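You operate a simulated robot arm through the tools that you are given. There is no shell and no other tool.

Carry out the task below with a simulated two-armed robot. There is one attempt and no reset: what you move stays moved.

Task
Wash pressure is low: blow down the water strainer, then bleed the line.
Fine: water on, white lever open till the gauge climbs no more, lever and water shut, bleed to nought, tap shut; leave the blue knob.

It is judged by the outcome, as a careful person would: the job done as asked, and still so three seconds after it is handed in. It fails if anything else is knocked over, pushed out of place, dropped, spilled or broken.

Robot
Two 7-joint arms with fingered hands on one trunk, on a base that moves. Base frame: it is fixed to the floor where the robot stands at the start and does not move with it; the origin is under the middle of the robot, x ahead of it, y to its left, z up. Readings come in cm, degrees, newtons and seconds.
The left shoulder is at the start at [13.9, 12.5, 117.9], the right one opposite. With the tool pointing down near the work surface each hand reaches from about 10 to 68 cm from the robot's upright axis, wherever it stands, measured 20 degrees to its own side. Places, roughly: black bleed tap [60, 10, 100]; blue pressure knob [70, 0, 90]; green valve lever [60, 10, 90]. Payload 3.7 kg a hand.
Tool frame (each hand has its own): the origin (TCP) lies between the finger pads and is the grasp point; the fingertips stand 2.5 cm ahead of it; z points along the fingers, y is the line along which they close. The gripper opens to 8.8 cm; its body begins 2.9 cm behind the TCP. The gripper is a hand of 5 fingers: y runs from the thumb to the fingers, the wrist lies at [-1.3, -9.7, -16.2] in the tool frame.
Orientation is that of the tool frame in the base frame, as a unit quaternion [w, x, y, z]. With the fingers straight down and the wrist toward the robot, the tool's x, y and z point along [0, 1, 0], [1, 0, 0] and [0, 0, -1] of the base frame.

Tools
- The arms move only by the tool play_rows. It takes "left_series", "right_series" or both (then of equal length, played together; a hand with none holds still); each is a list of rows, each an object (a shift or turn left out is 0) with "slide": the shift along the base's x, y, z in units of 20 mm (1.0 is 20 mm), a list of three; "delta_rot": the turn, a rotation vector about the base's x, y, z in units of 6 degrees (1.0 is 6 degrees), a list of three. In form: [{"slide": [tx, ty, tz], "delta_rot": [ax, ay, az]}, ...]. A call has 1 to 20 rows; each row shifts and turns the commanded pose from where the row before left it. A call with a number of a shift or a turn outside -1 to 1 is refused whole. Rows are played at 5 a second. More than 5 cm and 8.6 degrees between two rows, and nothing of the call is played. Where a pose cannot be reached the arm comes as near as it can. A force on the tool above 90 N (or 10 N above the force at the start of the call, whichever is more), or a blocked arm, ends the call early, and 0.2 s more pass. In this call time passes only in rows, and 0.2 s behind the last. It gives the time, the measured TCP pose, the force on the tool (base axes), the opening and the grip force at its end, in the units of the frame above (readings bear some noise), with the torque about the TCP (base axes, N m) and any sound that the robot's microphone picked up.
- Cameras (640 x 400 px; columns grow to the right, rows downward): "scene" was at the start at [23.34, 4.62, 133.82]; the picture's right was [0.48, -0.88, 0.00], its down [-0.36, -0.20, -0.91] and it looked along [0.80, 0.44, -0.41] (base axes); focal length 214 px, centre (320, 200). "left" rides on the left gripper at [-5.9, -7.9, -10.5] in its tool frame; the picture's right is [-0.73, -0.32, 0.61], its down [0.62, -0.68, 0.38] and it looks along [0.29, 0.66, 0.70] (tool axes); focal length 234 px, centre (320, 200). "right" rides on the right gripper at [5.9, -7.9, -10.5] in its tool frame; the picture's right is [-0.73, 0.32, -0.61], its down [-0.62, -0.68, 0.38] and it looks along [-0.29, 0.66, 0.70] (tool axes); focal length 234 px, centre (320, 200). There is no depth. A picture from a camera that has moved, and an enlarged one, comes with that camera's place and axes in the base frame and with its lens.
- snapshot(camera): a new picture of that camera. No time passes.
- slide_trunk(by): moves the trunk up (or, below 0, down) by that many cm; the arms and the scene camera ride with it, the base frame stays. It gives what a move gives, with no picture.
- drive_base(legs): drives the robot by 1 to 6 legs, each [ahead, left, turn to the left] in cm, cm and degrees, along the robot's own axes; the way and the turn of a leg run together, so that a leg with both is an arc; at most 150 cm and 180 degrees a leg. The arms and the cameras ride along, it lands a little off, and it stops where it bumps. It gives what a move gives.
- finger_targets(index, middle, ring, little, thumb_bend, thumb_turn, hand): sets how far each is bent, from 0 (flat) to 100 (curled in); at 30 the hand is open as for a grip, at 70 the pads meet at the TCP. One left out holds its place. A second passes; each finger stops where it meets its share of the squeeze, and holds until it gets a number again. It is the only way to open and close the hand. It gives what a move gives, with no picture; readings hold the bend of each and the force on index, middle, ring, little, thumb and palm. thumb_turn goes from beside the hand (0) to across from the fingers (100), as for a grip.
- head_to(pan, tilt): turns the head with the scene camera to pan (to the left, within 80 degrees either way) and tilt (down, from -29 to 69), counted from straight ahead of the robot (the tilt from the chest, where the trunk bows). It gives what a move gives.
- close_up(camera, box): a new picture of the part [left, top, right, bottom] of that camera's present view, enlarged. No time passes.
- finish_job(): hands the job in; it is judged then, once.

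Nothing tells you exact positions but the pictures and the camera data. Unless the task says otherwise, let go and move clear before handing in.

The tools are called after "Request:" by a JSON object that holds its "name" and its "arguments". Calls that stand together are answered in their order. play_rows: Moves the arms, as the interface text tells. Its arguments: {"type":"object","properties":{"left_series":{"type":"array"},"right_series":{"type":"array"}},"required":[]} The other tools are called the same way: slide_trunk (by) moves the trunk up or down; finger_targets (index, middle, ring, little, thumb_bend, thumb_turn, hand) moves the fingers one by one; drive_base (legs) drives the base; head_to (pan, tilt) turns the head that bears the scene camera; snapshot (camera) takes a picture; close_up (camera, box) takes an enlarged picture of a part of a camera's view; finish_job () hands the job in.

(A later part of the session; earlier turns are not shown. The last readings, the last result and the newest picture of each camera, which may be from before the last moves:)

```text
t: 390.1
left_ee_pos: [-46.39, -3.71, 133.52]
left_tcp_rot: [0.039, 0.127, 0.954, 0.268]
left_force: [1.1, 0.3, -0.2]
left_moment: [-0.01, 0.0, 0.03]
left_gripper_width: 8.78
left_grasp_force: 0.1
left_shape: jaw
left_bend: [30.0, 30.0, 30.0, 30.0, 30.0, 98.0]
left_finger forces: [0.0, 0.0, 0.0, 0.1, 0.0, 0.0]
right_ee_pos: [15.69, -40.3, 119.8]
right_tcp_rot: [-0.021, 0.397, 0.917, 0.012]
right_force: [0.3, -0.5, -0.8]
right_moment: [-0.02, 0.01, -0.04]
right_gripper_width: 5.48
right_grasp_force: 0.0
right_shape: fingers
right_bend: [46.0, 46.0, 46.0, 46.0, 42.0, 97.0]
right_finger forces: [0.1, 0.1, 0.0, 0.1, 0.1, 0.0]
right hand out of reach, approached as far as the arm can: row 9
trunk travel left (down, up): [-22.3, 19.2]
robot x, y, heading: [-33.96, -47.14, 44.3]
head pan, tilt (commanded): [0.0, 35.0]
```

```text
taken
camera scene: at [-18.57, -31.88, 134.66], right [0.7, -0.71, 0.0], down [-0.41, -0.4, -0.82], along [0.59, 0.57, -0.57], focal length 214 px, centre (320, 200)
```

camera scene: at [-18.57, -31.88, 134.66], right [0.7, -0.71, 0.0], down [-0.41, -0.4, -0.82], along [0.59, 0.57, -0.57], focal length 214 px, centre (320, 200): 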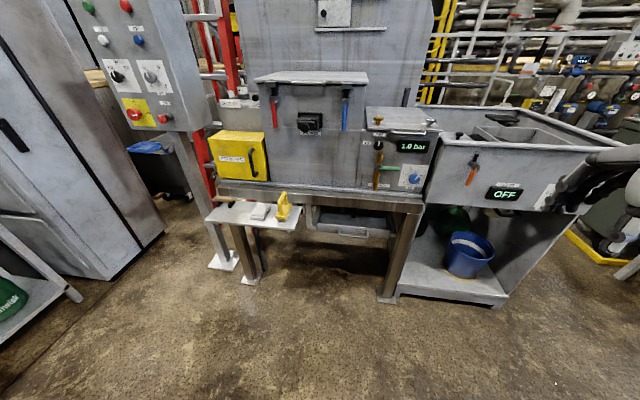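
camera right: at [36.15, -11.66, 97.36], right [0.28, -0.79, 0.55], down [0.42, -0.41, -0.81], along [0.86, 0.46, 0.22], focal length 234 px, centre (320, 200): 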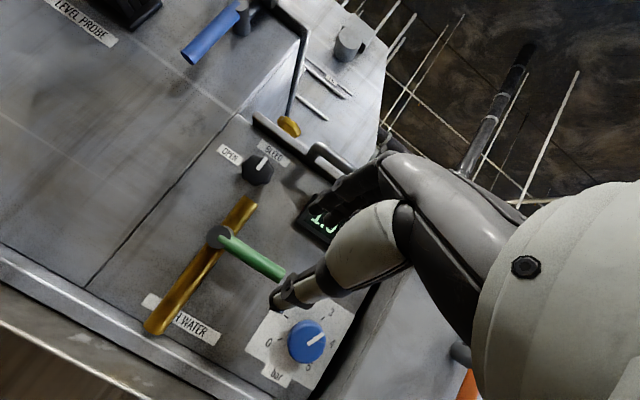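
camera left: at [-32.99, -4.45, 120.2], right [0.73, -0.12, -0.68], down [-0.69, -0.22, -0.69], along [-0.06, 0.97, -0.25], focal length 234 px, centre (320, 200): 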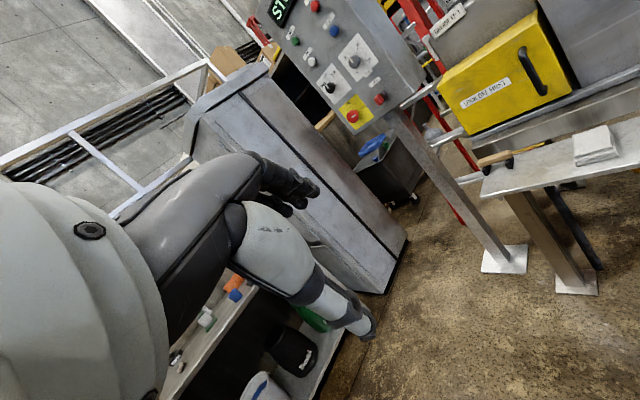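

Right arm is tucked. Now I'll square up to the panel a bit to the right and bring the left arm into a forward-reaching pose.

Request:
{"name": "drive_base", "arguments": {"legs": [[0, 0, -8.3], [18, -33, 0]]}}

Request:
{"name": "play_rows", "arguments": {"left_series": [{"slide": [0.97, 0.31, -0.74], "delta_rot": [-0.0525, -0.425, -0.1425]}, {"slide": [0.97, 0.31, -0.74], "delta_rot": [-0.0525, -0.425, -0.1425]}, {"slide": [0.97, 0.31, -0.74], "delta_rot": [-0.0525, -0.425, -0.1425]}, {"slide": [0.97, 0.31, -0.74], "delta_rot": [-0.0525, -0.425, -0.1425]}, {"slide": [0.97, 0.31, -0.74], "delta_rot": [-0.0525, -0.425, -0.1425]}, {"slide": [0.97, 0.31, -0.74], "delta_rot": [-0.0525, -0.425, -0.1425]}, {"slide": [0.97, 0.31, -0.74], "delta_rot": [-0.0525, -0.425, -0.1425]}, {"slide": [0.97, 0.31, -0.74], "delta_rot": [-0.0525, -0.425, -0.1425]}, {"slide": [0.97, 0.31, -0.74], "delta_rot": [-0.0525, -0.425, -0.1425]}, {"slide": [0.97, 0.31, -0.74], "delta_rot": [-0.0525, -0.425, -0.1425]}, {"slide": [0.97, 0.31, -0.74], "delta_rot": [-0.0525, -0.425, -0.1425]}, {"slide": [0.97, 0.31, -0.74], "delta_rot": [-0.0525, -0.425, -0.1425]}, {"slide": [0.97, 0.31, -0.74], "delta_rot": [-0.0525, -0.425, -0.1425]}, {"slide": [0.97, 0.31, -0.74], "delta_rot": [-0.0525, -0.425, -0.1425]}, {"slide": [0.97, 0.31, -0.74], "delta_rot": [-0.0525, -0.425, -0.1425]}, {"slide": [0.97, 0.31, -0.74], "delta_rot": [-0.0525, -0.425, -0.1425]}, {"slide": [0.97, 0.31, -0.74], "delta_rot": [-0.0525, -0.425, -0.1425]}, {"slide": [0.97, 0.31, -0.74], "delta_rot": [-0.0525, -0.425, -0.1425]}, {"slide": [0.97, 0.31, -0.74], "delta_rot": [-0.0525, -0.425, -0.1425]}, {"slide": [0.97, 0.31, -0.74], "delta_rot": [-0.0525, -0.425, -0.1425]}]}}

Request:
{"name": "head_to", "arguments": {"pan": 10, "tilt": 35}}

Request:
{"name": "snapshot", "arguments": {"camera": "scene"}}

Request:
{"name": "snapshot", "arguments": {"camera": "left"}}

```text
t: 394.1
left_ee_pos: [-6.51, -18.41, 133.25]
left_tcp_rot: [0.058, 0.197, 0.942, 0.264]
left_force: [0.2, 0.5, 0.2]
left_moment: [0.02, -0.02, -0.01]
left_gripper_width: 8.77
left_grasp_force: 0.1
left_shape: jaw
left_bend: [30.0, 30.0, 30.0, 30.0, 30.0, 98.0]
left_finger forces: [0.1, 0.0, 0.0, 0.1, 0.1, 0.1]
right_ee_pos: [49.73, -63.73, 119.8]
right_tcp_rot: [-0.019, 0.464, 0.885, 0.015]
right_force: [0.3, 0.0, -0.1]
right_moment: [0.0, 0.01, 0.01]
right_gripper_width: 5.45
right_grasp_force: 0.1
right_shape: fingers
right_bend: [46.0, 46.0, 46.0, 46.0, 42.0, 97.0]
right_finger forces: [0.0, 0.1, 0.1, 0.0, 0.0, 0.0]
trunk travel left (down, up): [-22.3, 19.2]
robot x, y, heading: [-0.72, -63.14, 35.9]
head pan, tilt (commanded): [0.0, 35.0]
```

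```text
t: 398.4
left_ee_pos: [27.87, 1.12, 113.05]
left_tcp_rot: [0.504, 0.193, 0.8, 0.261]
left_force: [0.4, 0.4, 0.6]
left_moment: [-0.02, 0.0, -0.01]
left_gripper_width: 8.79
left_grasp_force: 0.1
left_shape: jaw
left_bend: [30.0, 30.0, 30.0, 30.0, 30.0, 98.0]
left_finger forces: [0.1, 0.1, 0.0, 0.1, 0.0, 0.0]
left hand out of reach, approached as far as the arm can: row 1, 2, 3, 4, 5, 6, 7, 8, 9, 10
right_ee_pos: [49.74, -63.67, 119.82]
right_tcp_rot: [-0.019, 0.465, 0.885, 0.015]
right_force: [0.2, 0.8, 0.5]
right_moment: [0.0, 0.02, 0.01]
right_gripper_width: 5.42
right_grasp_force: 0.1
right_shape: fingers
right_bend: [46.0, 46.0, 46.0, 46.0, 42.0, 97.0]
right_finger forces: [0.0, 0.0, 0.0, 0.0, 0.1, 0.1]
trunk travel left (down, up): [-22.3, 19.2]
robot x, y, heading: [-0.7, -62.6, 36.0]
head pan, tilt (commanded): [0.0, 35.0]
```

```text
t: 399.1
left_ee_pos: [27.94, 0.86, 113.22]
left_tcp_rot: [0.504, 0.192, 0.801, 0.261]
left_force: [-0.3, -0.3, 0.4]
left_moment: [0.0, 0.0, 0.02]
left_gripper_width: 8.79
left_grasp_force: 0.1
left_shape: jaw
left_bend: [30.0, 30.0, 30.0, 30.0, 30.0, 98.0]
left_finger forces: [0.1, 0.1, 0.0, 0.0, 0.0, 0.1]
right_ee_pos: [49.68, -63.69, 119.93]
right_tcp_rot: [-0.019, 0.466, 0.885, 0.014]
right_force: [-0.1, -0.7, 0.5]
right_moment: [0.03, -0.03, 0.01]
right_gripper_width: 5.44
right_grasp_force: 0.0
right_shape: fingers
right_bend: [46.0, 46.0, 46.0, 46.0, 42.0, 97.0]
right_finger forces: [0.0, 0.1, 0.1, 0.0, 0.0, 0.0]
trunk travel left (down, up): [-22.3, 19.2]
robot x, y, heading: [-0.48, -63.06, 35.7]
head pan, tilt (commanded): [10.0, 35.0]
```

```text
taken
camera scene: at [15.9, -49.23, 134.65], right [0.72, -0.7, 0.0], down [-0.4, -0.41, -0.82], along [0.57, 0.59, -0.57], focal length 214 px, centre (320, 200)
```

scene: 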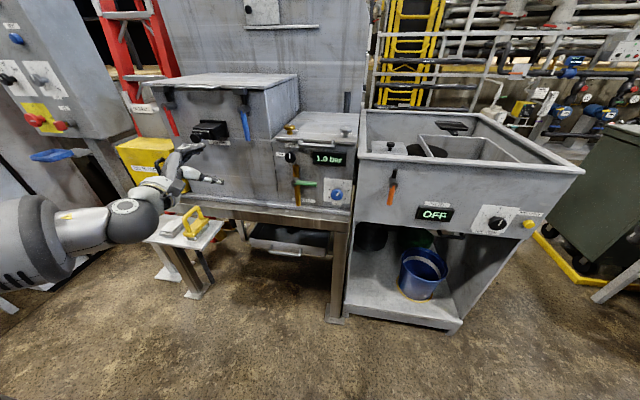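

```text
taken
camera left: at [20.46, -11.12, 116.19], right [0.84, -0.53, 0.1], down [0.06, -0.1, -0.99], along [0.54, 0.84, -0.05], focal length 234 px, centre (320, 200)
```

left: 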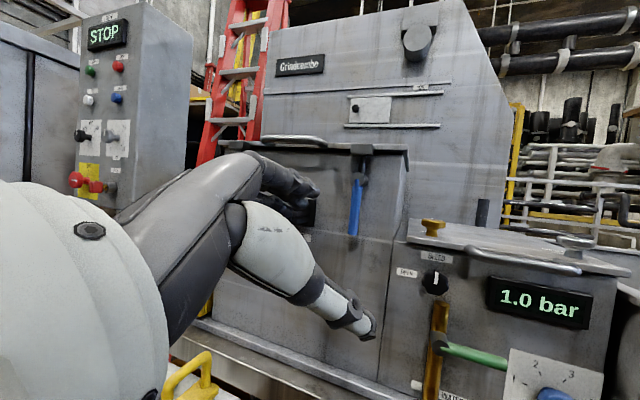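

The left hand has the wanted orientation. Lowering it to tap height and moving it a little right.

Request:
{"name": "play_rows", "arguments": {"left_series": [{"slide": [0.4, -0.42, -0.83]}, {"slide": [0.4, -0.42, -0.83]}, {"slide": [0.4, -0.42, -0.83]}, {"slide": [0.4, -0.42, -0.83]}, {"slide": [0.4, -0.42, -0.83]}, {"slide": [0.4, -0.42, -0.83]}]}}

Request:
{"name": "snapshot", "arguments": {"camera": "left"}}

```text
t: 400.5
left_ee_pos: [32.86, -4.0, 103.2]
left_tcp_rot: [0.504, 0.192, 0.801, 0.261]
left_force: [0.2, 0.5, 0.3]
left_moment: [0.01, 0.04, 0.02]
left_gripper_width: 8.77
left_grasp_force: 0.0
left_shape: jaw
left_bend: [30.0, 30.0, 30.0, 30.0, 30.0, 98.0]
left_finger forces: [0.0, 0.0, 0.0, 0.1, 0.0, 0.1]
right_ee_pos: [49.56, -63.67, 119.84]
right_tcp_rot: [-0.018, 0.465, 0.885, 0.014]
right_force: [-0.3, -0.8, 0.6]
right_moment: [0.01, 0.02, -0.01]
right_gripper_width: 5.44
right_grasp_force: 0.0
right_shape: fingers
right_bend: [46.0, 46.0, 46.0, 46.0, 42.0, 97.0]
right_finger forces: [0.1, 0.0, 0.1, 0.0, 0.0, 0.0]
trunk travel left (down, up): [-22.3, 19.2]
robot x, y, heading: [-0.57, -63.17, 36.2]
head pan, tilt (commanded): [10.0, 35.0]
```

```text
taken
camera left: at [25.49, -16.13, 106.18], right [0.84, -0.53, 0.1], down [0.06, -0.1, -0.99], along [0.54, 0.84, -0.05], focal length 234 px, centre (320, 200)
```

left: 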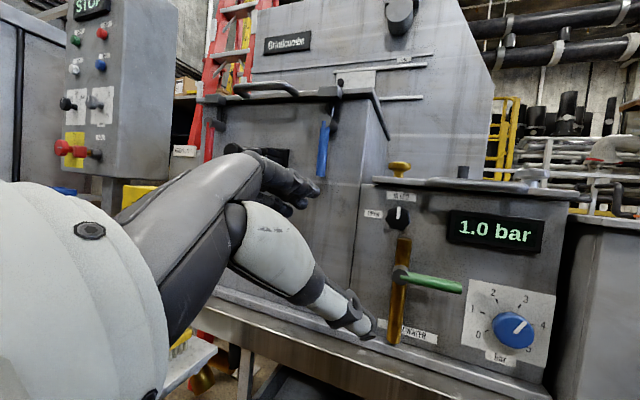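

Request:
{"name": "drive_base", "arguments": {"legs": [[18, -2, 0]]}}

Request:
{"name": "snapshot", "arguments": {"camera": "left"}}

Request:
{"name": "snapshot", "arguments": {"camera": "scene"}}

```text
t: 402.0
left_ee_pos: [48.33, 5.0, 103.16]
left_tcp_rot: [0.503, 0.191, 0.802, 0.262]
left_force: [0.8, -0.1, -0.3]
left_moment: [-0.01, 0.01, 0.0]
left_gripper_width: 8.77
left_grasp_force: 0.1
left_shape: jaw
left_bend: [30.0, 30.0, 30.0, 30.0, 30.0, 98.0]
left_finger forces: [0.1, 0.1, 0.0, 0.1, 0.1, 0.0]
right_ee_pos: [65.4, -54.54, 119.81]
right_tcp_rot: [-0.019, 0.463, 0.886, 0.015]
right_force: [-1.0, 0.6, -0.4]
right_moment: [-0.01, 0.03, 0.0]
right_gripper_width: 5.45
right_grasp_force: 0.0
right_shape: fingers
right_bend: [46.0, 46.0, 46.0, 46.0, 42.0, 97.0]
right_finger forces: [0.1, 0.0, 0.0, 0.0, 0.1, 0.0]
trunk travel left (down, up): [-22.3, 19.2]
robot x, y, heading: [15.11, -54.52, 36.0]
head pan, tilt (commanded): [10.0, 35.0]
```

```text
taken
camera left: at [41.0, -7.04, 106.17], right [0.84, -0.53, 0.1], down [0.06, -0.1, -0.99], along [0.54, 0.84, -0.05], focal length 234 px, centre (320, 200)
```

left: 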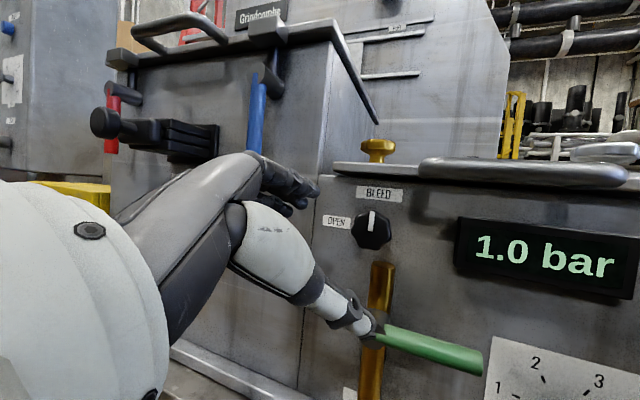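

```text
taken
camera scene: at [31.61, -40.19, 134.64], right [0.72, -0.69, 0.0], down [-0.4, -0.41, -0.82], along [0.57, 0.59, -0.57], focal length 214 px, centre (320, 200)
```

scene: 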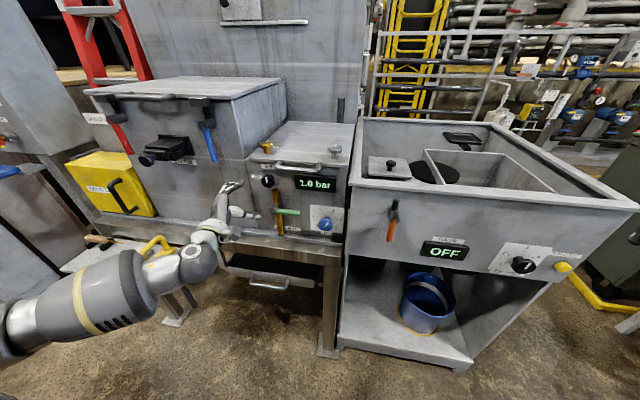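

Request:
{"name": "play_rows", "arguments": {"left_series": [{"slide": [0.14, 0.65, 0.78]}, {"slide": [0.14, 0.65, 0.78]}, {"slide": [0.75, 0.185, -0.293]}, {"slide": [0.75, 0.185, -0.293]}, {"slide": [0.75, 0.185, -0.293]}]}}

Request:
{"name": "snapshot", "arguments": {"camera": "left"}}

Request:
{"name": "close_up", "arguments": {"camera": "scene", "box": [200, 130, 360, 260]}}

```text
t: 403.2
left_ee_pos: [53.34, 8.79, 104.72]
left_tcp_rot: [0.503, 0.192, 0.801, 0.264]
left_force: [0.5, 0.2, 0.0]
left_moment: [0.0, -0.01, 0.04]
left_gripper_width: 8.78
left_grasp_force: 0.0
left_shape: jaw
left_bend: [30.0, 30.0, 30.0, 30.0, 30.0, 98.0]
left_finger forces: [0.1, 0.0, 0.1, 0.0, 0.1, 0.0]
right_ee_pos: [65.46, -54.73, 119.76]
right_tcp_rot: [-0.019, 0.463, 0.886, 0.015]
right_force: [0.4, -0.6, 0.1]
right_moment: [0.01, -0.01, 0.01]
right_gripper_width: 5.44
right_grasp_force: 0.1
right_shape: fingers
right_bend: [46.0, 46.0, 46.0, 46.0, 42.0, 97.0]
right_finger forces: [0.1, 0.0, 0.1, 0.1, 0.0, 0.0]
trunk travel left (down, up): [-22.3, 19.2]
robot x, y, heading: [15.31, -54.43, 36.1]
head pan, tilt (commanded): [10.0, 35.0]
```

```text
taken
camera left: at [45.97, -3.3, 107.59], right [0.84, -0.53, 0.1], down [0.06, -0.09, -0.99], along [0.54, 0.84, -0.05], focal length 234 px, centre (320, 200)
```

left: 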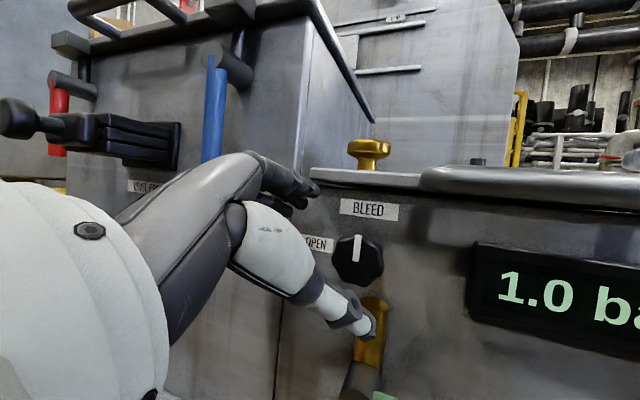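

```text
3.08 times, centred on (280, 195) of scene
camera zoom: at [31.59, -40.22, 134.64], right [0.72, -0.69, 0.0], down [-0.4, -0.41, -0.82], along [0.57, 0.59, -0.57], focal length 660 px, centre (443, 215)
```

zoom: 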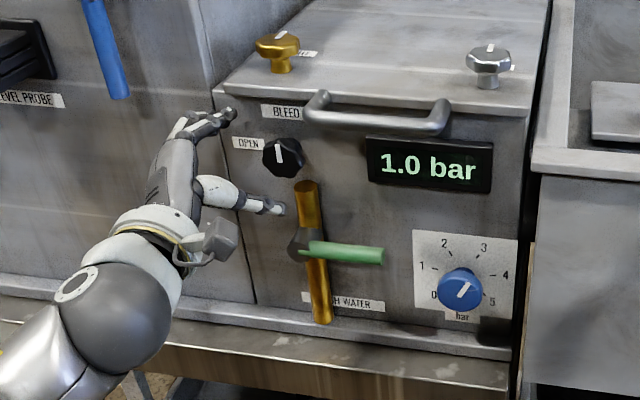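

Good view of hand and tap. The fingertips would come near the lid corner, so I'll narrow the grip and roll the hand a bit more to keep them lower, then approach.

Request:
{"name": "finger_targets", "arguments": {"hand": "left", "index": 40, "middle": 40, "ring": 40, "little": 40, "thumb_bend": 38, "thumb_turn": 98}}

Request:
{"name": "play_rows", "arguments": {"left_series": [{"slide": [-0.035, 0.047, -0.117], "delta_rot": [-0.674, -0.49, 0]}, {"slide": [-0.035, 0.047, -0.117], "delta_rot": [-0.674, -0.49, 0]}, {"slide": [-0.035, 0.047, -0.117], "delta_rot": [-0.674, -0.49, 0]}]}}

Request:
{"name": "snapshot", "arguments": {"camera": "left"}}

Request:
{"name": "close_up", "arguments": {"camera": "scene", "box": [200, 130, 360, 260]}}

```text
t: 404.2
left_ee_pos: [53.36, 8.68, 104.58]
left_tcp_rot: [0.504, 0.192, 0.8, 0.262]
left_force: [0.0, -0.1, 0.8]
left_moment: [0.01, -0.01, -0.01]
left_gripper_width: 6.65
left_grasp_force: 0.0
left_shape: fingers
left_bend: [40.0, 40.0, 40.0, 40.0, 38.0, 96.0]
left_finger forces: [0.0, 0.0, 0.0, 0.0, 0.0, 0.1]
right_ee_pos: [65.38, -54.62, 119.74]
right_tcp_rot: [-0.019, 0.462, 0.886, 0.015]
right_force: [-0.1, -0.6, -0.1]
right_moment: [0.01, 0.01, -0.01]
right_gripper_width: 5.44
right_grasp_force: 0.1
right_shape: fingers
right_bend: [46.0, 46.0, 46.0, 46.0, 42.0, 97.0]
right_finger forces: [0.0, 0.0, 0.0, 0.0, 0.0, 0.0]
trunk travel left (down, up): [-22.3, 19.2]
robot x, y, heading: [15.26, -54.35, 36.3]
head pan, tilt (commanded): [10.0, 35.0]
```

```text
t: 405.0
left_ee_pos: [53.3, 9.07, 103.98]
left_tcp_rot: [0.58, 0.116, 0.783, 0.19]
left_force: [0.3, -0.1, -0.3]
left_moment: [-0.01, -0.01, 0.0]
left_gripper_width: 6.61
left_grasp_force: 0.0
left_shape: fingers
left_bend: [40.0, 40.0, 40.0, 40.0, 38.0, 96.0]
left_finger forces: [0.1, 0.0, 0.0, 0.0, 0.1, 0.0]
right_ee_pos: [65.27, -54.64, 119.84]
right_tcp_rot: [-0.019, 0.463, 0.886, 0.016]
right_force: [0.4, 1.1, -0.6]
right_moment: [-0.01, -0.01, 0.02]
right_gripper_width: 5.47
right_grasp_force: 0.2
right_shape: fingers
right_bend: [46.0, 46.0, 46.0, 46.0, 42.0, 97.0]
right_finger forces: [0.0, 0.1, 0.0, 0.0, 0.0, 0.0]
trunk travel left (down, up): [-22.3, 19.2]
robot x, y, heading: [15.13, -54.29, 36.0]
head pan, tilt (commanded): [10.0, 35.0]
```

```text
taken
camera left: at [45.24, -2.26, 108.17], right [0.81, -0.48, 0.33], down [0.21, -0.3, -0.93], along [0.55, 0.82, -0.14], focal length 234 px, centre (320, 200)
```

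left: 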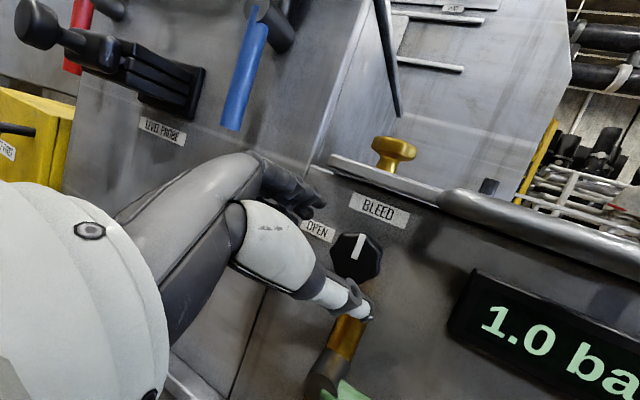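

```text
3.08 times, centred on (280, 195) of scene
camera zoom: at [31.56, -40.24, 134.65], right [0.72, -0.69, 0.0], down [-0.4, -0.41, -0.82], along [0.57, 0.59, -0.57], focal length 660 px, centre (443, 215)
```

zoom: 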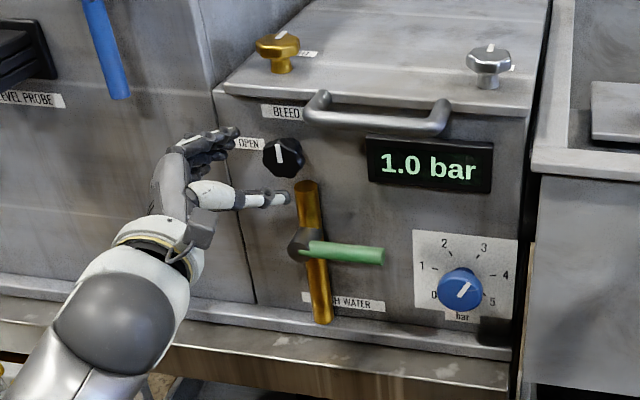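

Aligned: the tap is right along the hand's axis. Advancing and closing on it.

Request:
{"name": "play_rows", "arguments": {"left_series": [{"slide": [0.72, 0.12, -0.19]}, {"slide": [0.72, 0.12, -0.19]}]}}

Request:
{"name": "snapshot", "arguments": {"camera": "left"}}

Request:
{"name": "close_up", "arguments": {"camera": "scene", "box": [200, 130, 360, 260]}}

```text
t: 405.6
left_ee_pos: [56.14, 9.55, 103.06]
left_tcp_rot: [0.581, 0.116, 0.783, 0.19]
left_force: [-0.9, -0.5, -0.8]
left_moment: [0.01, -0.05, 0.01]
left_gripper_width: 6.64
left_grasp_force: 0.1
left_shape: fingers
left_bend: [40.0, 40.0, 40.0, 40.0, 38.0, 96.0]
left_finger forces: [0.0, 0.1, 0.1, 0.0, 0.0, 0.0]
right_ee_pos: [65.28, -54.59, 119.76]
right_tcp_rot: [-0.018, 0.462, 0.886, 0.015]
right_force: [-0.2, -0.2, -0.8]
right_moment: [0.0, -0.01, -0.02]
right_gripper_width: 5.45
right_grasp_force: 0.1
right_shape: fingers
right_bend: [46.0, 46.0, 46.0, 46.0, 42.0, 97.0]
right_finger forces: [0.0, 0.0, 0.1, 0.0, 0.0, 0.0]
trunk travel left (down, up): [-22.3, 19.2]
robot x, y, heading: [14.97, -54.09, 36.3]
head pan, tilt (commanded): [10.0, 35.0]
```

```text
taken
camera left: at [48.15, -1.8, 107.32], right [0.81, -0.48, 0.33], down [0.21, -0.3, -0.93], along [0.55, 0.82, -0.14], focal length 234 px, centre (320, 200)
```

left: 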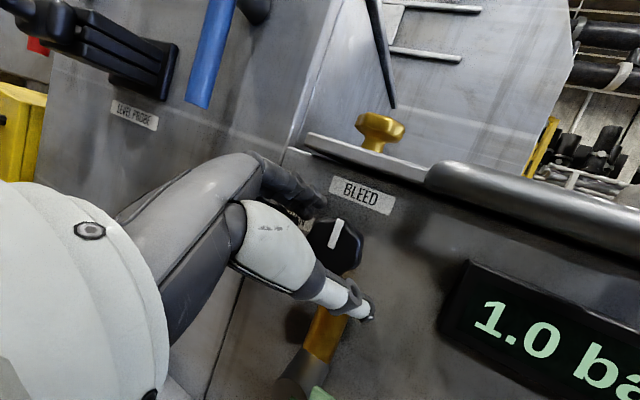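

```text
3.08 times, centred on (280, 195) of scene
camera zoom: at [31.56, -40.23, 134.65], right [0.72, -0.69, 0.0], down [-0.4, -0.41, -0.82], along [0.57, 0.59, -0.57], focal length 660 px, centre (443, 215)
```

zoom: 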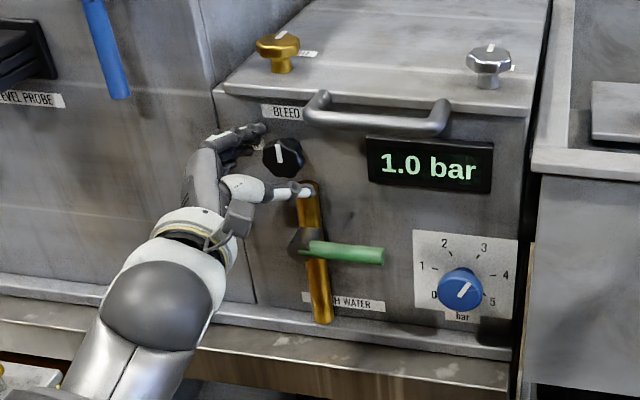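

Request:
{"name": "play_rows", "arguments": {"left_series": [{"slide": [0.6, 0.1, -0.16]}]}}

Request:
{"name": "finger_targets", "arguments": {"hand": "left", "index": 62, "middle": 62, "ring": 62, "little": 62, "thumb_bend": 60}}

Request:
{"name": "snapshot", "arguments": {"camera": "left"}}

Request:
{"name": "close_up", "arguments": {"camera": "scene", "box": [220, 140, 320, 220]}}

```text
t: 406.0
left_ee_pos: [56.38, 9.81, 103.39]
left_tcp_rot: [0.583, 0.115, 0.781, 0.194]
left_force: [-39.3, -16.5, 1.5]
left_moment: [0.34, -0.71, 1.03]
left_gripper_width: 6.33
left_grasp_force: 20.6
left_shape: fingers
left_bend: [43.0, 42.0, 40.0, 40.0, 38.0, 96.0]
left_finger forces: [37.3, 3.0, 0.0, 0.1, 0.0, 0.0]
right_ee_pos: [64.71, -54.72, 119.96]
right_tcp_rot: [-0.018, 0.461, 0.887, 0.017]
right_force: [0.9, -0.2, 0.4]
right_moment: [-0.02, 0.02, -0.03]
right_gripper_width: 5.47
right_grasp_force: 0.1
right_shape: fingers
right_bend: [46.0, 46.0, 46.0, 46.0, 42.0, 97.0]
right_finger forces: [0.0, 0.0, 0.0, 0.0, 0.1, 0.0]
trunk travel left (down, up): [-22.3, 19.2]
robot x, y, heading: [15.38, -54.54, 36.1]
head pan, tilt (commanded): [10.0, 35.0]
```

```text
t: 407.0
left_ee_pos: [57.2, 9.75, 102.91]
left_tcp_rot: [0.582, 0.116, 0.783, 0.19]
left_force: [-0.9, 5.8, 5.8]
left_moment: [0.08, -0.05, 0.12]
left_gripper_width: 2.79
left_grasp_force: 5.7
left_shape: fingers
left_bend: [56.0, 58.0, 62.0, 62.0, 57.0, 99.0]
left_finger forces: [6.5, 3.5, 0.1, 0.0, 2.0, 0.1]
right_ee_pos: [65.3, -54.56, 119.73]
right_tcp_rot: [-0.019, 0.462, 0.886, 0.015]
right_force: [0.1, 1.1, 0.2]
right_moment: [0.02, 0.0, 0.01]
right_gripper_width: 5.46
right_grasp_force: 0.0
right_shape: fingers
right_bend: [46.0, 46.0, 46.0, 46.0, 42.0, 97.0]
right_finger forces: [0.0, 0.0, 0.0, 0.1, 0.0, 0.0]
trunk travel left (down, up): [-22.3, 19.2]
robot x, y, heading: [15.12, -54.61, 36.4]
head pan, tilt (commanded): [10.0, 35.0]
```

```text
taken
camera left: at [49.22, -1.56, 107.1], right [0.81, -0.48, 0.34], down [0.21, -0.3, -0.93], along [0.55, 0.82, -0.14], focal length 234 px, centre (320, 200)
```

left: 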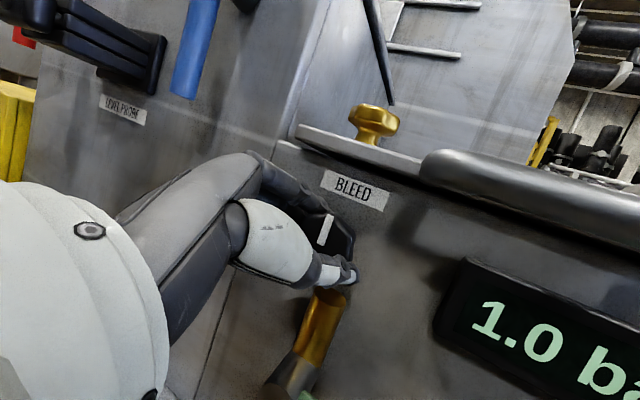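

```text
5.00 times, centred on (270, 180) of scene
camera zoom: at [31.49, -40.2, 134.66], right [0.72, -0.69, 0.0], down [-0.4, -0.41, -0.82], along [0.57, 0.59, -0.57], focal length 1072 px, centre (570, 300)
```

zoom: 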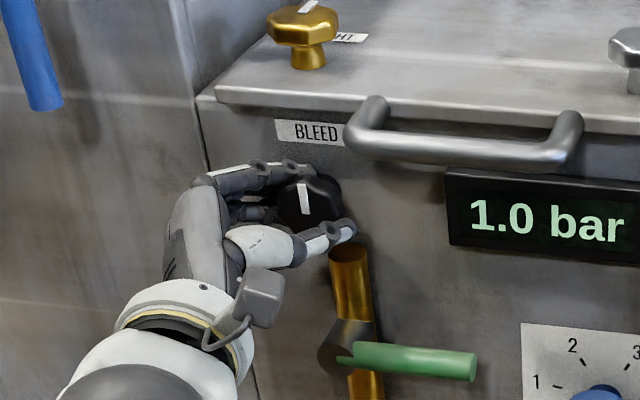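

The index finger and thumb hold the tap. I'll firm up the grip and turn it counter-clockwise (toward OPEN) in a first small step.

Request:
{"name": "finger_targets", "arguments": {"hand": "left", "index": 72, "middle": 74, "ring": 70, "little": 70, "thumb_bend": 72}}

Request:
{"name": "play_rows", "arguments": {"left_series": [{"delta_rot": [-0.674, -0.49, 0]}, {"delta_rot": [-0.674, -0.49, 0]}, {"delta_rot": [-0.674, -0.49, 0]}]}}

Request:
{"name": "close_up", "arguments": {"camera": "scene", "box": [220, 140, 320, 220]}}

Request:
{"name": "snapshot", "arguments": {"camera": "left"}}

```text
t: 408.0
left_ee_pos: [57.14, 9.73, 102.83]
left_tcp_rot: [0.581, 0.117, 0.783, 0.19]
left_force: [-0.7, 8.3, 5.0]
left_moment: [0.05, -0.06, 0.26]
left_gripper_width: 2.46
left_grasp_force: 15.6
left_shape: fingers
left_bend: [54.0, 60.0, 68.0, 70.0, 60.0, 98.0]
left_finger forces: [11.5, 8.5, 0.8, 0.0, 10.0, 0.0]
right_ee_pos: [65.37, -54.39, 119.82]
right_tcp_rot: [-0.018, 0.462, 0.886, 0.015]
right_force: [0.2, 0.0, -1.3]
right_moment: [-0.02, 0.01, 0.0]
right_gripper_width: 5.46
right_grasp_force: 0.1
right_shape: fingers
right_bend: [46.0, 46.0, 46.0, 46.0, 42.0, 97.0]
right_finger forces: [0.0, 0.0, 0.0, 0.0, 0.1, 0.0]
trunk travel left (down, up): [-22.3, 19.2]
robot x, y, heading: [14.84, -54.19, 36.3]
head pan, tilt (commanded): [10.0, 35.0]
```

```text
t: 408.8
left_ee_pos: [57.12, 9.85, 102.72]
left_tcp_rot: [0.648, 0.038, 0.752, 0.115]
left_force: [-3.0, 12.6, 1.7]
left_moment: [0.03, 0.05, 0.4]
left_gripper_width: 2.44
left_grasp_force: 16.7
left_shape: fingers
left_bend: [54.0, 60.0, 68.0, 70.0, 61.0, 99.0]
left_finger forces: [12.3, 11.0, 1.6, 0.0, 9.0, 0.0]
right_ee_pos: [65.28, -54.37, 119.75]
right_tcp_rot: [-0.018, 0.463, 0.886, 0.014]
right_force: [1.0, 0.6, -0.2]
right_moment: [-0.01, -0.02, 0.04]
right_gripper_width: 5.44
right_grasp_force: 0.0
right_shape: fingers
right_bend: [46.0, 46.0, 46.0, 46.0, 42.0, 97.0]
right_finger forces: [0.1, 0.0, 0.0, 0.1, 0.0, 0.0]
trunk travel left (down, up): [-22.3, 19.2]
robot x, y, heading: [14.81, -54.45, 36.2]
head pan, tilt (commanded): [10.0, 35.0]
```

```text
5.00 times, centred on (270, 180) of scene
camera zoom: at [31.48, -40.05, 134.63], right [0.72, -0.69, 0.0], down [-0.4, -0.42, -0.82], along [0.57, 0.59, -0.57], focal length 1072 px, centre (570, 300)
```

zoom: 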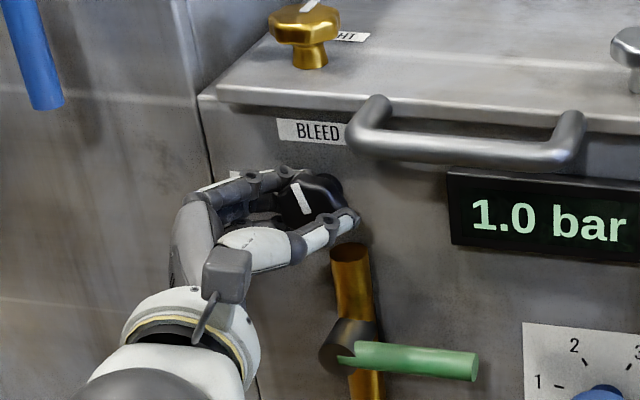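

```text
taken
camera left: at [48.43, -0.48, 107.94], right [0.74, -0.39, 0.55], down [0.34, -0.49, -0.8], along [0.58, 0.78, -0.23], focal length 234 px, centre (320, 200)
```

left: 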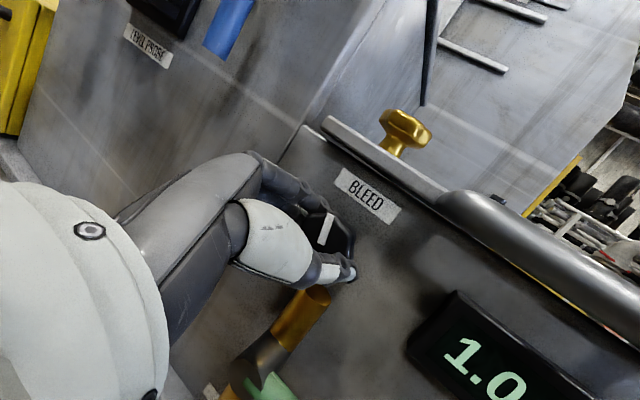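

The tap turns with the hand. Continuing counter-clockwise.

Request:
{"name": "play_rows", "arguments": {"left_series": [{"delta_rot": [-0.674, -0.49, 0]}, {"delta_rot": [-0.674, -0.49, 0]}, {"delta_rot": [-0.674, -0.49, 0]}, {"delta_rot": [-0.674, -0.49, 0]}, {"delta_rot": [-0.674, -0.49, 0]}, {"delta_rot": [-0.674, -0.49, 0]}]}}

Request:
{"name": "close_up", "arguments": {"camera": "scene", "box": [220, 140, 360, 240]}}

```text
t: 410.2
left_ee_pos: [57.1, 9.8, 102.55]
left_tcp_rot: [0.748, -0.117, 0.652, -0.041]
left_force: [-10.4, 9.6, -11.3]
left_moment: [-0.15, 0.4, 0.42]
left_gripper_width: 2.42
left_grasp_force: 19.7
left_shape: fingers
left_bend: [54.0, 59.0, 67.0, 70.0, 61.0, 99.0]
left_finger forces: [11.8, 15.6, 2.0, 0.0, 9.3, 0.0]
right_ee_pos: [65.24, -54.36, 119.91]
right_tcp_rot: [-0.019, 0.462, 0.887, 0.014]
right_force: [0.0, 0.2, -0.4]
right_moment: [-0.03, 0.0, 0.02]
right_gripper_width: 5.44
right_grasp_force: 0.1
right_shape: fingers
right_bend: [46.0, 46.0, 46.0, 46.0, 42.0, 97.0]
right_finger forces: [0.0, 0.1, 0.0, 0.1, 0.1, 0.1]
trunk travel left (down, up): [-22.3, 19.2]
robot x, y, heading: [15.1, -54.3, 36.2]
head pan, tilt (commanded): [10.0, 35.0]
```

```text
4.00 times, centred on (290, 190) of scene
camera zoom: at [31.48, -39.97, 134.61], right [0.72, -0.69, 0.0], down [-0.4, -0.42, -0.82], along [0.57, 0.59, -0.57], focal length 858 px, centre (440, 240)
```

zoom: 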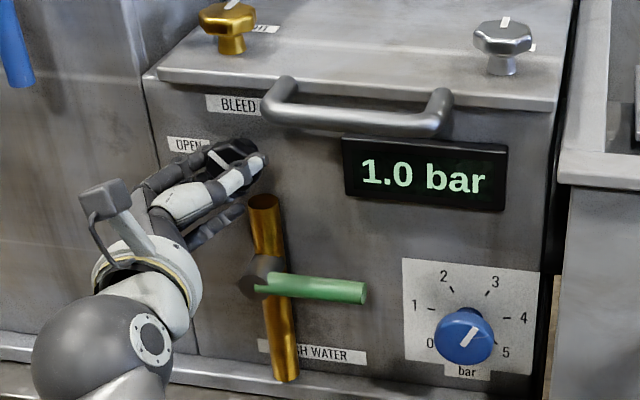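

Request:
{"name": "play_rows", "arguments": {"left_series": [{"delta_rot": [-0.674, -0.49, 0]}, {"delta_rot": [-0.674, -0.49, 0]}, {"delta_rot": [-0.674, -0.49, 0]}, {"delta_rot": [-0.674, -0.49, 0]}]}}

Request:
{"name": "close_up", "arguments": {"camera": "scene", "box": [220, 140, 360, 240]}}

Request:
{"name": "snapshot", "arguments": {"camera": "left"}}

```text
t: 411.2
left_ee_pos: [57.11, 9.87, 102.38]
left_tcp_rot: [0.786, -0.216, 0.561, -0.144]
left_force: [-12.6, 3.6, -19.3]
left_moment: [-0.25, 0.57, 0.28]
left_gripper_width: 2.39
left_grasp_force: 20.5
left_shape: fingers
left_bend: [54.0, 59.0, 67.0, 70.0, 61.0, 100.0]
left_finger forces: [12.0, 18.0, 2.0, 0.1, 9.5, 0.1]
right_ee_pos: [65.44, -54.37, 119.77]
right_tcp_rot: [-0.019, 0.462, 0.887, 0.014]
right_force: [0.2, 0.4, -0.5]
right_moment: [0.05, -0.01, 0.0]
right_gripper_width: 5.46
right_grasp_force: 0.0
right_shape: fingers
right_bend: [46.0, 46.0, 46.0, 46.0, 42.0, 97.0]
right_finger forces: [0.1, 0.0, 0.0, 0.0, 0.0, 0.0]
trunk travel left (down, up): [-22.3, 19.2]
robot x, y, heading: [15.19, -54.1, 36.2]
head pan, tilt (commanded): [10.0, 35.0]
```

```text
4.00 times, centred on (290, 190) of scene
camera zoom: at [31.52, -39.98, 134.61], right [0.72, -0.69, 0.0], down [-0.4, -0.42, -0.82], along [0.57, 0.59, -0.57], focal length 858 px, centre (440, 240)
```

zoom: 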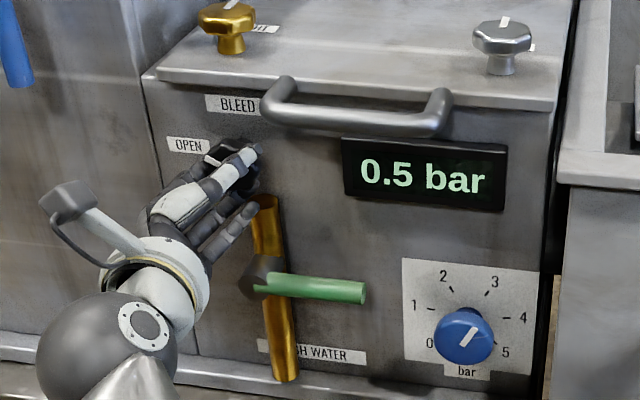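

```text
taken
camera left: at [45.45, 3.77, 108.15], right [0.34, 0.17, 0.93], down [0.58, -0.81, -0.06], along [0.74, 0.56, -0.37], focal length 234 px, centre (320, 200)
```

left: 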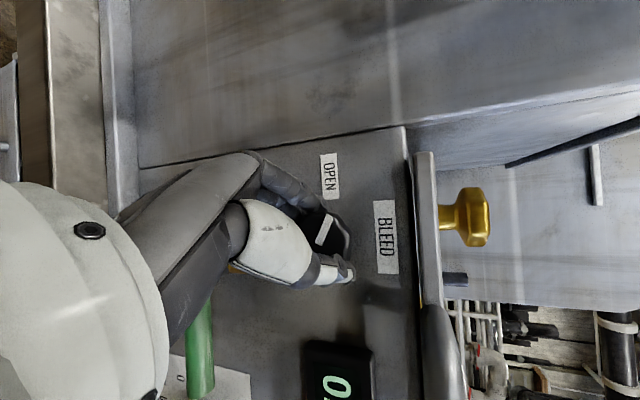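

Bleeding has begun (0.5 bar). A little further, then hold until it reads zero.

Request:
{"name": "play_rows", "arguments": {"left_series": [{"delta_rot": [-0.674, -0.49, 0]}, {"delta_rot": [-0.674, -0.49, 0]}, {"slide": [0, 0, 0]}, {"slide": [0, 0, 0]}, {"slide": [0, 0, 0]}, {"slide": [0, 0, 0]}, {"slide": [0, 0, 0]}, {"slide": [0, 0, 0]}]}}

Request:
{"name": "close_up", "arguments": {"camera": "scene", "box": [220, 140, 360, 240]}}

Request:
{"name": "play_rows", "arguments": {"left_series": [{"slide": [0, 0, 0]}, {"slide": [0, 0, 0]}, {"slide": [0, 0, 0]}, {"slide": [0, 0, 0]}, {"slide": [0, 0, 0]}, {"slide": [0, 0, 0]}, {"slide": [0, 0, 0]}, {"slide": [0, 0, 0]}, {"slide": [0, 0, 0]}, {"slide": [0, 0, 0]}]}}

Request:
{"name": "close_up", "arguments": {"camera": "scene", "box": [220, 140, 360, 240]}}

```text
t: 413.0
left_ee_pos: [57.14, 9.88, 102.45]
left_tcp_rot: [0.797, -0.264, 0.508, -0.193]
left_force: [-11.1, -1.5, -24.1]
left_moment: [-0.35, 0.64, 0.06]
left_gripper_width: 2.4
left_grasp_force: 21.6
left_shape: fingers
left_bend: [54.0, 58.0, 67.0, 70.0, 61.0, 100.0]
left_finger forces: [12.2, 20.3, 2.3, 0.0, 9.1, 0.0]
right_ee_pos: [65.39, -54.44, 119.68]
right_tcp_rot: [-0.018, 0.462, 0.887, 0.013]
right_force: [-0.9, -0.5, -0.9]
right_moment: [-0.02, 0.01, -0.02]
right_gripper_width: 5.45
right_grasp_force: 0.1
right_shape: fingers
right_bend: [46.0, 46.0, 46.0, 46.0, 42.0, 97.0]
right_finger forces: [0.0, 0.0, 0.0, 0.1, 0.0, 0.0]
trunk travel left (down, up): [-22.3, 19.2]
robot x, y, heading: [14.89, -54.58, 36.3]
head pan, tilt (commanded): [10.0, 35.0]
```

```text
4.00 times, centred on (290, 190) of scene
camera zoom: at [31.55, -40.0, 134.62], right [0.72, -0.69, 0.0], down [-0.4, -0.42, -0.82], along [0.57, 0.59, -0.57], focal length 858 px, centre (440, 240)
```

zoom: 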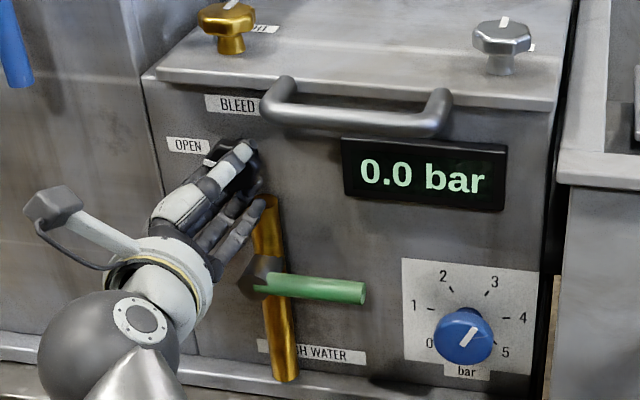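

```text
t: 415.2
left_ee_pos: [57.14, 9.91, 102.4]
left_tcp_rot: [0.797, -0.264, 0.507, -0.193]
left_force: [-10.6, -0.9, -23.6]
left_moment: [-0.35, 0.67, 0.09]
left_gripper_width: 2.41
left_grasp_force: 21.9
left_shape: fingers
left_bend: [54.0, 58.0, 67.0, 70.0, 61.0, 100.0]
left_finger forces: [12.2, 20.3, 2.2, 0.1, 9.1, 0.0]
right_ee_pos: [65.48, -54.42, 119.72]
right_tcp_rot: [-0.018, 0.462, 0.886, 0.014]
right_force: [-0.1, -0.1, -1.0]
right_moment: [0.01, -0.01, 0.01]
right_gripper_width: 5.45
right_grasp_force: 0.1
right_shape: fingers
right_bend: [46.0, 46.0, 46.0, 46.0, 42.0, 97.0]
right_finger forces: [0.0, 0.1, 0.1, 0.1, 0.0, 0.0]
trunk travel left (down, up): [-22.3, 19.2]
robot x, y, heading: [14.94, -54.24, 36.3]
head pan, tilt (commanded): [10.0, 35.0]
```

```text
4.00 times, centred on (290, 190) of scene
camera zoom: at [31.55, -40.0, 134.62], right [0.72, -0.69, 0.0], down [-0.4, -0.42, -0.82], along [0.57, 0.59, -0.57], focal length 858 px, centre (440, 240)
```

zoom: 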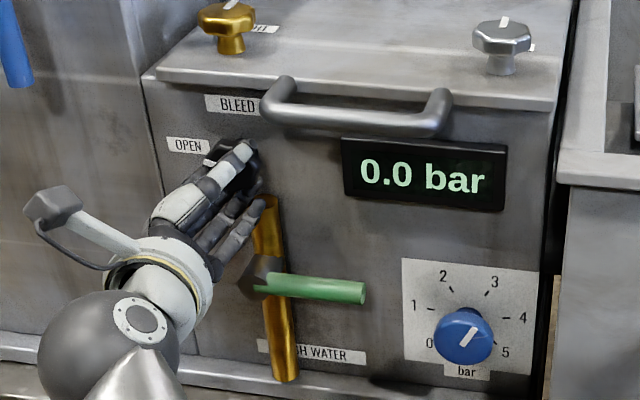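

0.0 bar. Since the display is coarse, I'll let it bleed several more seconds to be sure the line is truly at nought.

Request:
{"name": "play_rows", "arguments": {"left_series": [{"slide": [0, 0, 0]}, {"slide": [0, 0, 0]}, {"slide": [0, 0, 0]}, {"slide": [0, 0, 0]}, {"slide": [0, 0, 0]}, {"slide": [0, 0, 0]}, {"slide": [0, 0, 0]}, {"slide": [0, 0, 0]}, {"slide": [0, 0, 0]}, {"slide": [0, 0, 0]}, {"slide": [0, 0, 0]}, {"slide": [0, 0, 0]}, {"slide": [0, 0, 0]}, {"slide": [0, 0, 0]}, {"slide": [0, 0, 0]}, {"slide": [0, 0, 0]}, {"slide": [0, 0, 0]}, {"slide": [0, 0, 0]}, {"slide": [0, 0, 0]}, {"slide": [0, 0, 0]}]}}

Request:
{"name": "play_rows", "arguments": {"left_series": [{"slide": [0, 0, 0]}, {"slide": [0, 0, 0]}, {"slide": [0, 0, 0]}, {"slide": [0, 0, 0]}, {"slide": [0, 0, 0]}, {"slide": [0, 0, 0]}, {"slide": [0, 0, 0]}, {"slide": [0, 0, 0]}, {"slide": [0, 0, 0]}, {"slide": [0, 0, 0]}, {"slide": [0, 0, 0]}, {"slide": [0, 0, 0]}, {"slide": [0, 0, 0]}, {"slide": [0, 0, 0]}, {"slide": [0, 0, 0]}, {"slide": [0, 0, 0]}, {"slide": [0, 0, 0]}, {"slide": [0, 0, 0]}, {"slide": [0, 0, 0]}, {"slide": [0, 0, 0]}]}}

Request:
{"name": "close_up", "arguments": {"camera": "scene", "box": [220, 140, 360, 240]}}

```text
t: 419.4
left_ee_pos: [57.31, 9.89, 102.36]
left_tcp_rot: [0.797, -0.265, 0.508, -0.193]
left_force: [-11.2, -0.9, -24.4]
left_moment: [-0.34, 0.67, 0.08]
left_gripper_width: 2.38
left_grasp_force: 22.2
left_shape: fingers
left_bend: [54.0, 58.0, 67.0, 70.0, 61.0, 100.0]
left_finger forces: [12.2, 20.4, 2.2, 0.0, 9.1, 0.1]
right_ee_pos: [65.45, -54.31, 119.68]
right_tcp_rot: [-0.018, 0.462, 0.887, 0.014]
right_force: [-0.4, -0.7, -0.3]
right_moment: [-0.01, -0.01, 0.0]
right_gripper_width: 5.43
right_grasp_force: 0.0
right_shape: fingers
right_bend: [46.0, 46.0, 46.0, 46.0, 42.0, 97.0]
right_finger forces: [0.0, 0.1, 0.0, 0.0, 0.0, 0.1]
trunk travel left (down, up): [-22.3, 19.2]
robot x, y, heading: [14.95, -53.97, 36.4]
head pan, tilt (commanded): [10.0, 35.0]
```

```text
t: 423.6
left_ee_pos: [57.12, 9.82, 102.31]
left_tcp_rot: [0.797, -0.264, 0.508, -0.193]
left_force: [-10.6, -1.3, -24.1]
left_moment: [-0.35, 0.65, 0.1]
left_gripper_width: 2.39
left_grasp_force: 22.1
left_shape: fingers
left_bend: [54.0, 58.0, 67.0, 70.0, 61.0, 100.0]
left_finger forces: [12.2, 20.6, 2.2, 0.0, 9.2, 0.0]
right_ee_pos: [65.41, -54.38, 119.67]
right_tcp_rot: [-0.019, 0.463, 0.886, 0.013]
right_force: [-0.8, 0.5, 0.0]
right_moment: [-0.01, 0.02, 0.02]
right_gripper_width: 5.46
right_grasp_force: 0.0
right_shape: fingers
right_bend: [46.0, 46.0, 46.0, 46.0, 42.0, 97.0]
right_finger forces: [0.0, 0.0, 0.0, 0.0, 0.1, 0.0]
trunk travel left (down, up): [-22.3, 19.2]
robot x, y, heading: [15.16, -54.14, 36.3]
head pan, tilt (commanded): [10.0, 35.0]
```

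```text
4.00 times, centred on (290, 190) of scene
camera zoom: at [31.55, -40.0, 134.62], right [0.72, -0.69, 0.0], down [-0.4, -0.42, -0.82], along [0.57, 0.59, -0.57], focal length 858 px, centre (440, 240)
```

zoom: 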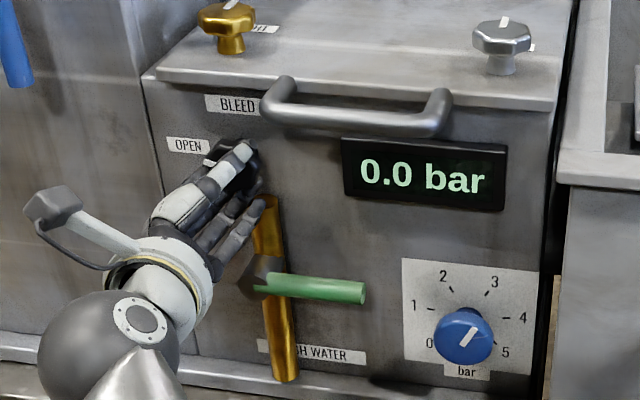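

Line is at nought. Now turning the tap back clockwise to shut.

Request:
{"name": "play_rows", "arguments": {"left_series": [{"delta_rot": [0.674, 0.49, 0]}, {"delta_rot": [0.674, 0.49, 0]}, {"delta_rot": [0.674, 0.49, 0]}, {"delta_rot": [0.674, 0.49, 0]}, {"delta_rot": [0.674, 0.49, 0]}, {"delta_rot": [0.674, 0.49, 0]}, {"delta_rot": [0.674, 0.49, 0]}, {"delta_rot": [0.674, 0.49, 0]}, {"delta_rot": [0.674, 0.49, 0]}, {"delta_rot": [0.674, 0.49, 0]}, {"delta_rot": [0.674, 0.49, 0]}, {"delta_rot": [0.674, 0.49, 0]}]}}

Request:
{"name": "close_up", "arguments": {"camera": "scene", "box": [220, 140, 320, 220]}}

Request:
{"name": "snapshot", "arguments": {"camera": "left"}}

```text
t: 426.2
left_ee_pos: [57.21, 9.92, 102.82]
left_tcp_rot: [0.649, 0.039, 0.751, 0.114]
left_force: [-5.1, 7.4, -9.6]
left_moment: [-0.15, 0.21, 0.36]
left_gripper_width: 2.38
left_grasp_force: 17.9
left_shape: fingers
left_bend: [54.0, 60.0, 68.0, 70.0, 61.0, 100.0]
left_finger forces: [10.2, 12.5, 2.3, 0.1, 10.7, 0.0]
right_ee_pos: [65.4, -54.51, 119.73]
right_tcp_rot: [-0.018, 0.462, 0.887, 0.015]
right_force: [0.7, -0.1, -0.3]
right_moment: [0.01, 0.0, -0.02]
right_gripper_width: 5.42
right_grasp_force: 0.1
right_shape: fingers
right_bend: [46.0, 46.0, 46.0, 46.0, 42.0, 97.0]
right_finger forces: [0.0, 0.0, 0.1, 0.0, 0.0, 0.0]
trunk travel left (down, up): [-22.3, 19.2]
robot x, y, heading: [15.15, -54.46, 35.9]
head pan, tilt (commanded): [10.0, 35.0]
```

```text
5.00 times, centred on (270, 180) of scene
camera zoom: at [31.51, -40.03, 134.64], right [0.72, -0.69, 0.0], down [-0.4, -0.42, -0.82], along [0.57, 0.59, -0.57], focal length 1072 px, centre (570, 300)
```

zoom: 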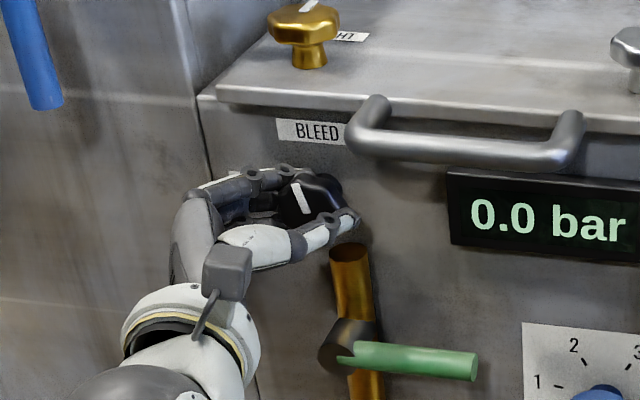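

```text
taken
camera left: at [48.52, -0.44, 108.04], right [0.74, -0.39, 0.55], down [0.34, -0.48, -0.81], along [0.58, 0.78, -0.22], focal length 234 px, centre (320, 200)
```

left: 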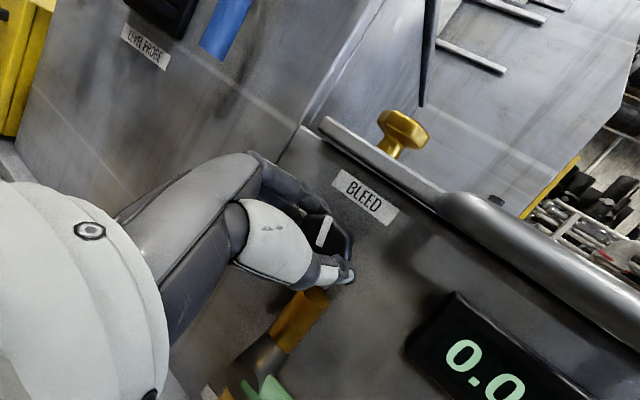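

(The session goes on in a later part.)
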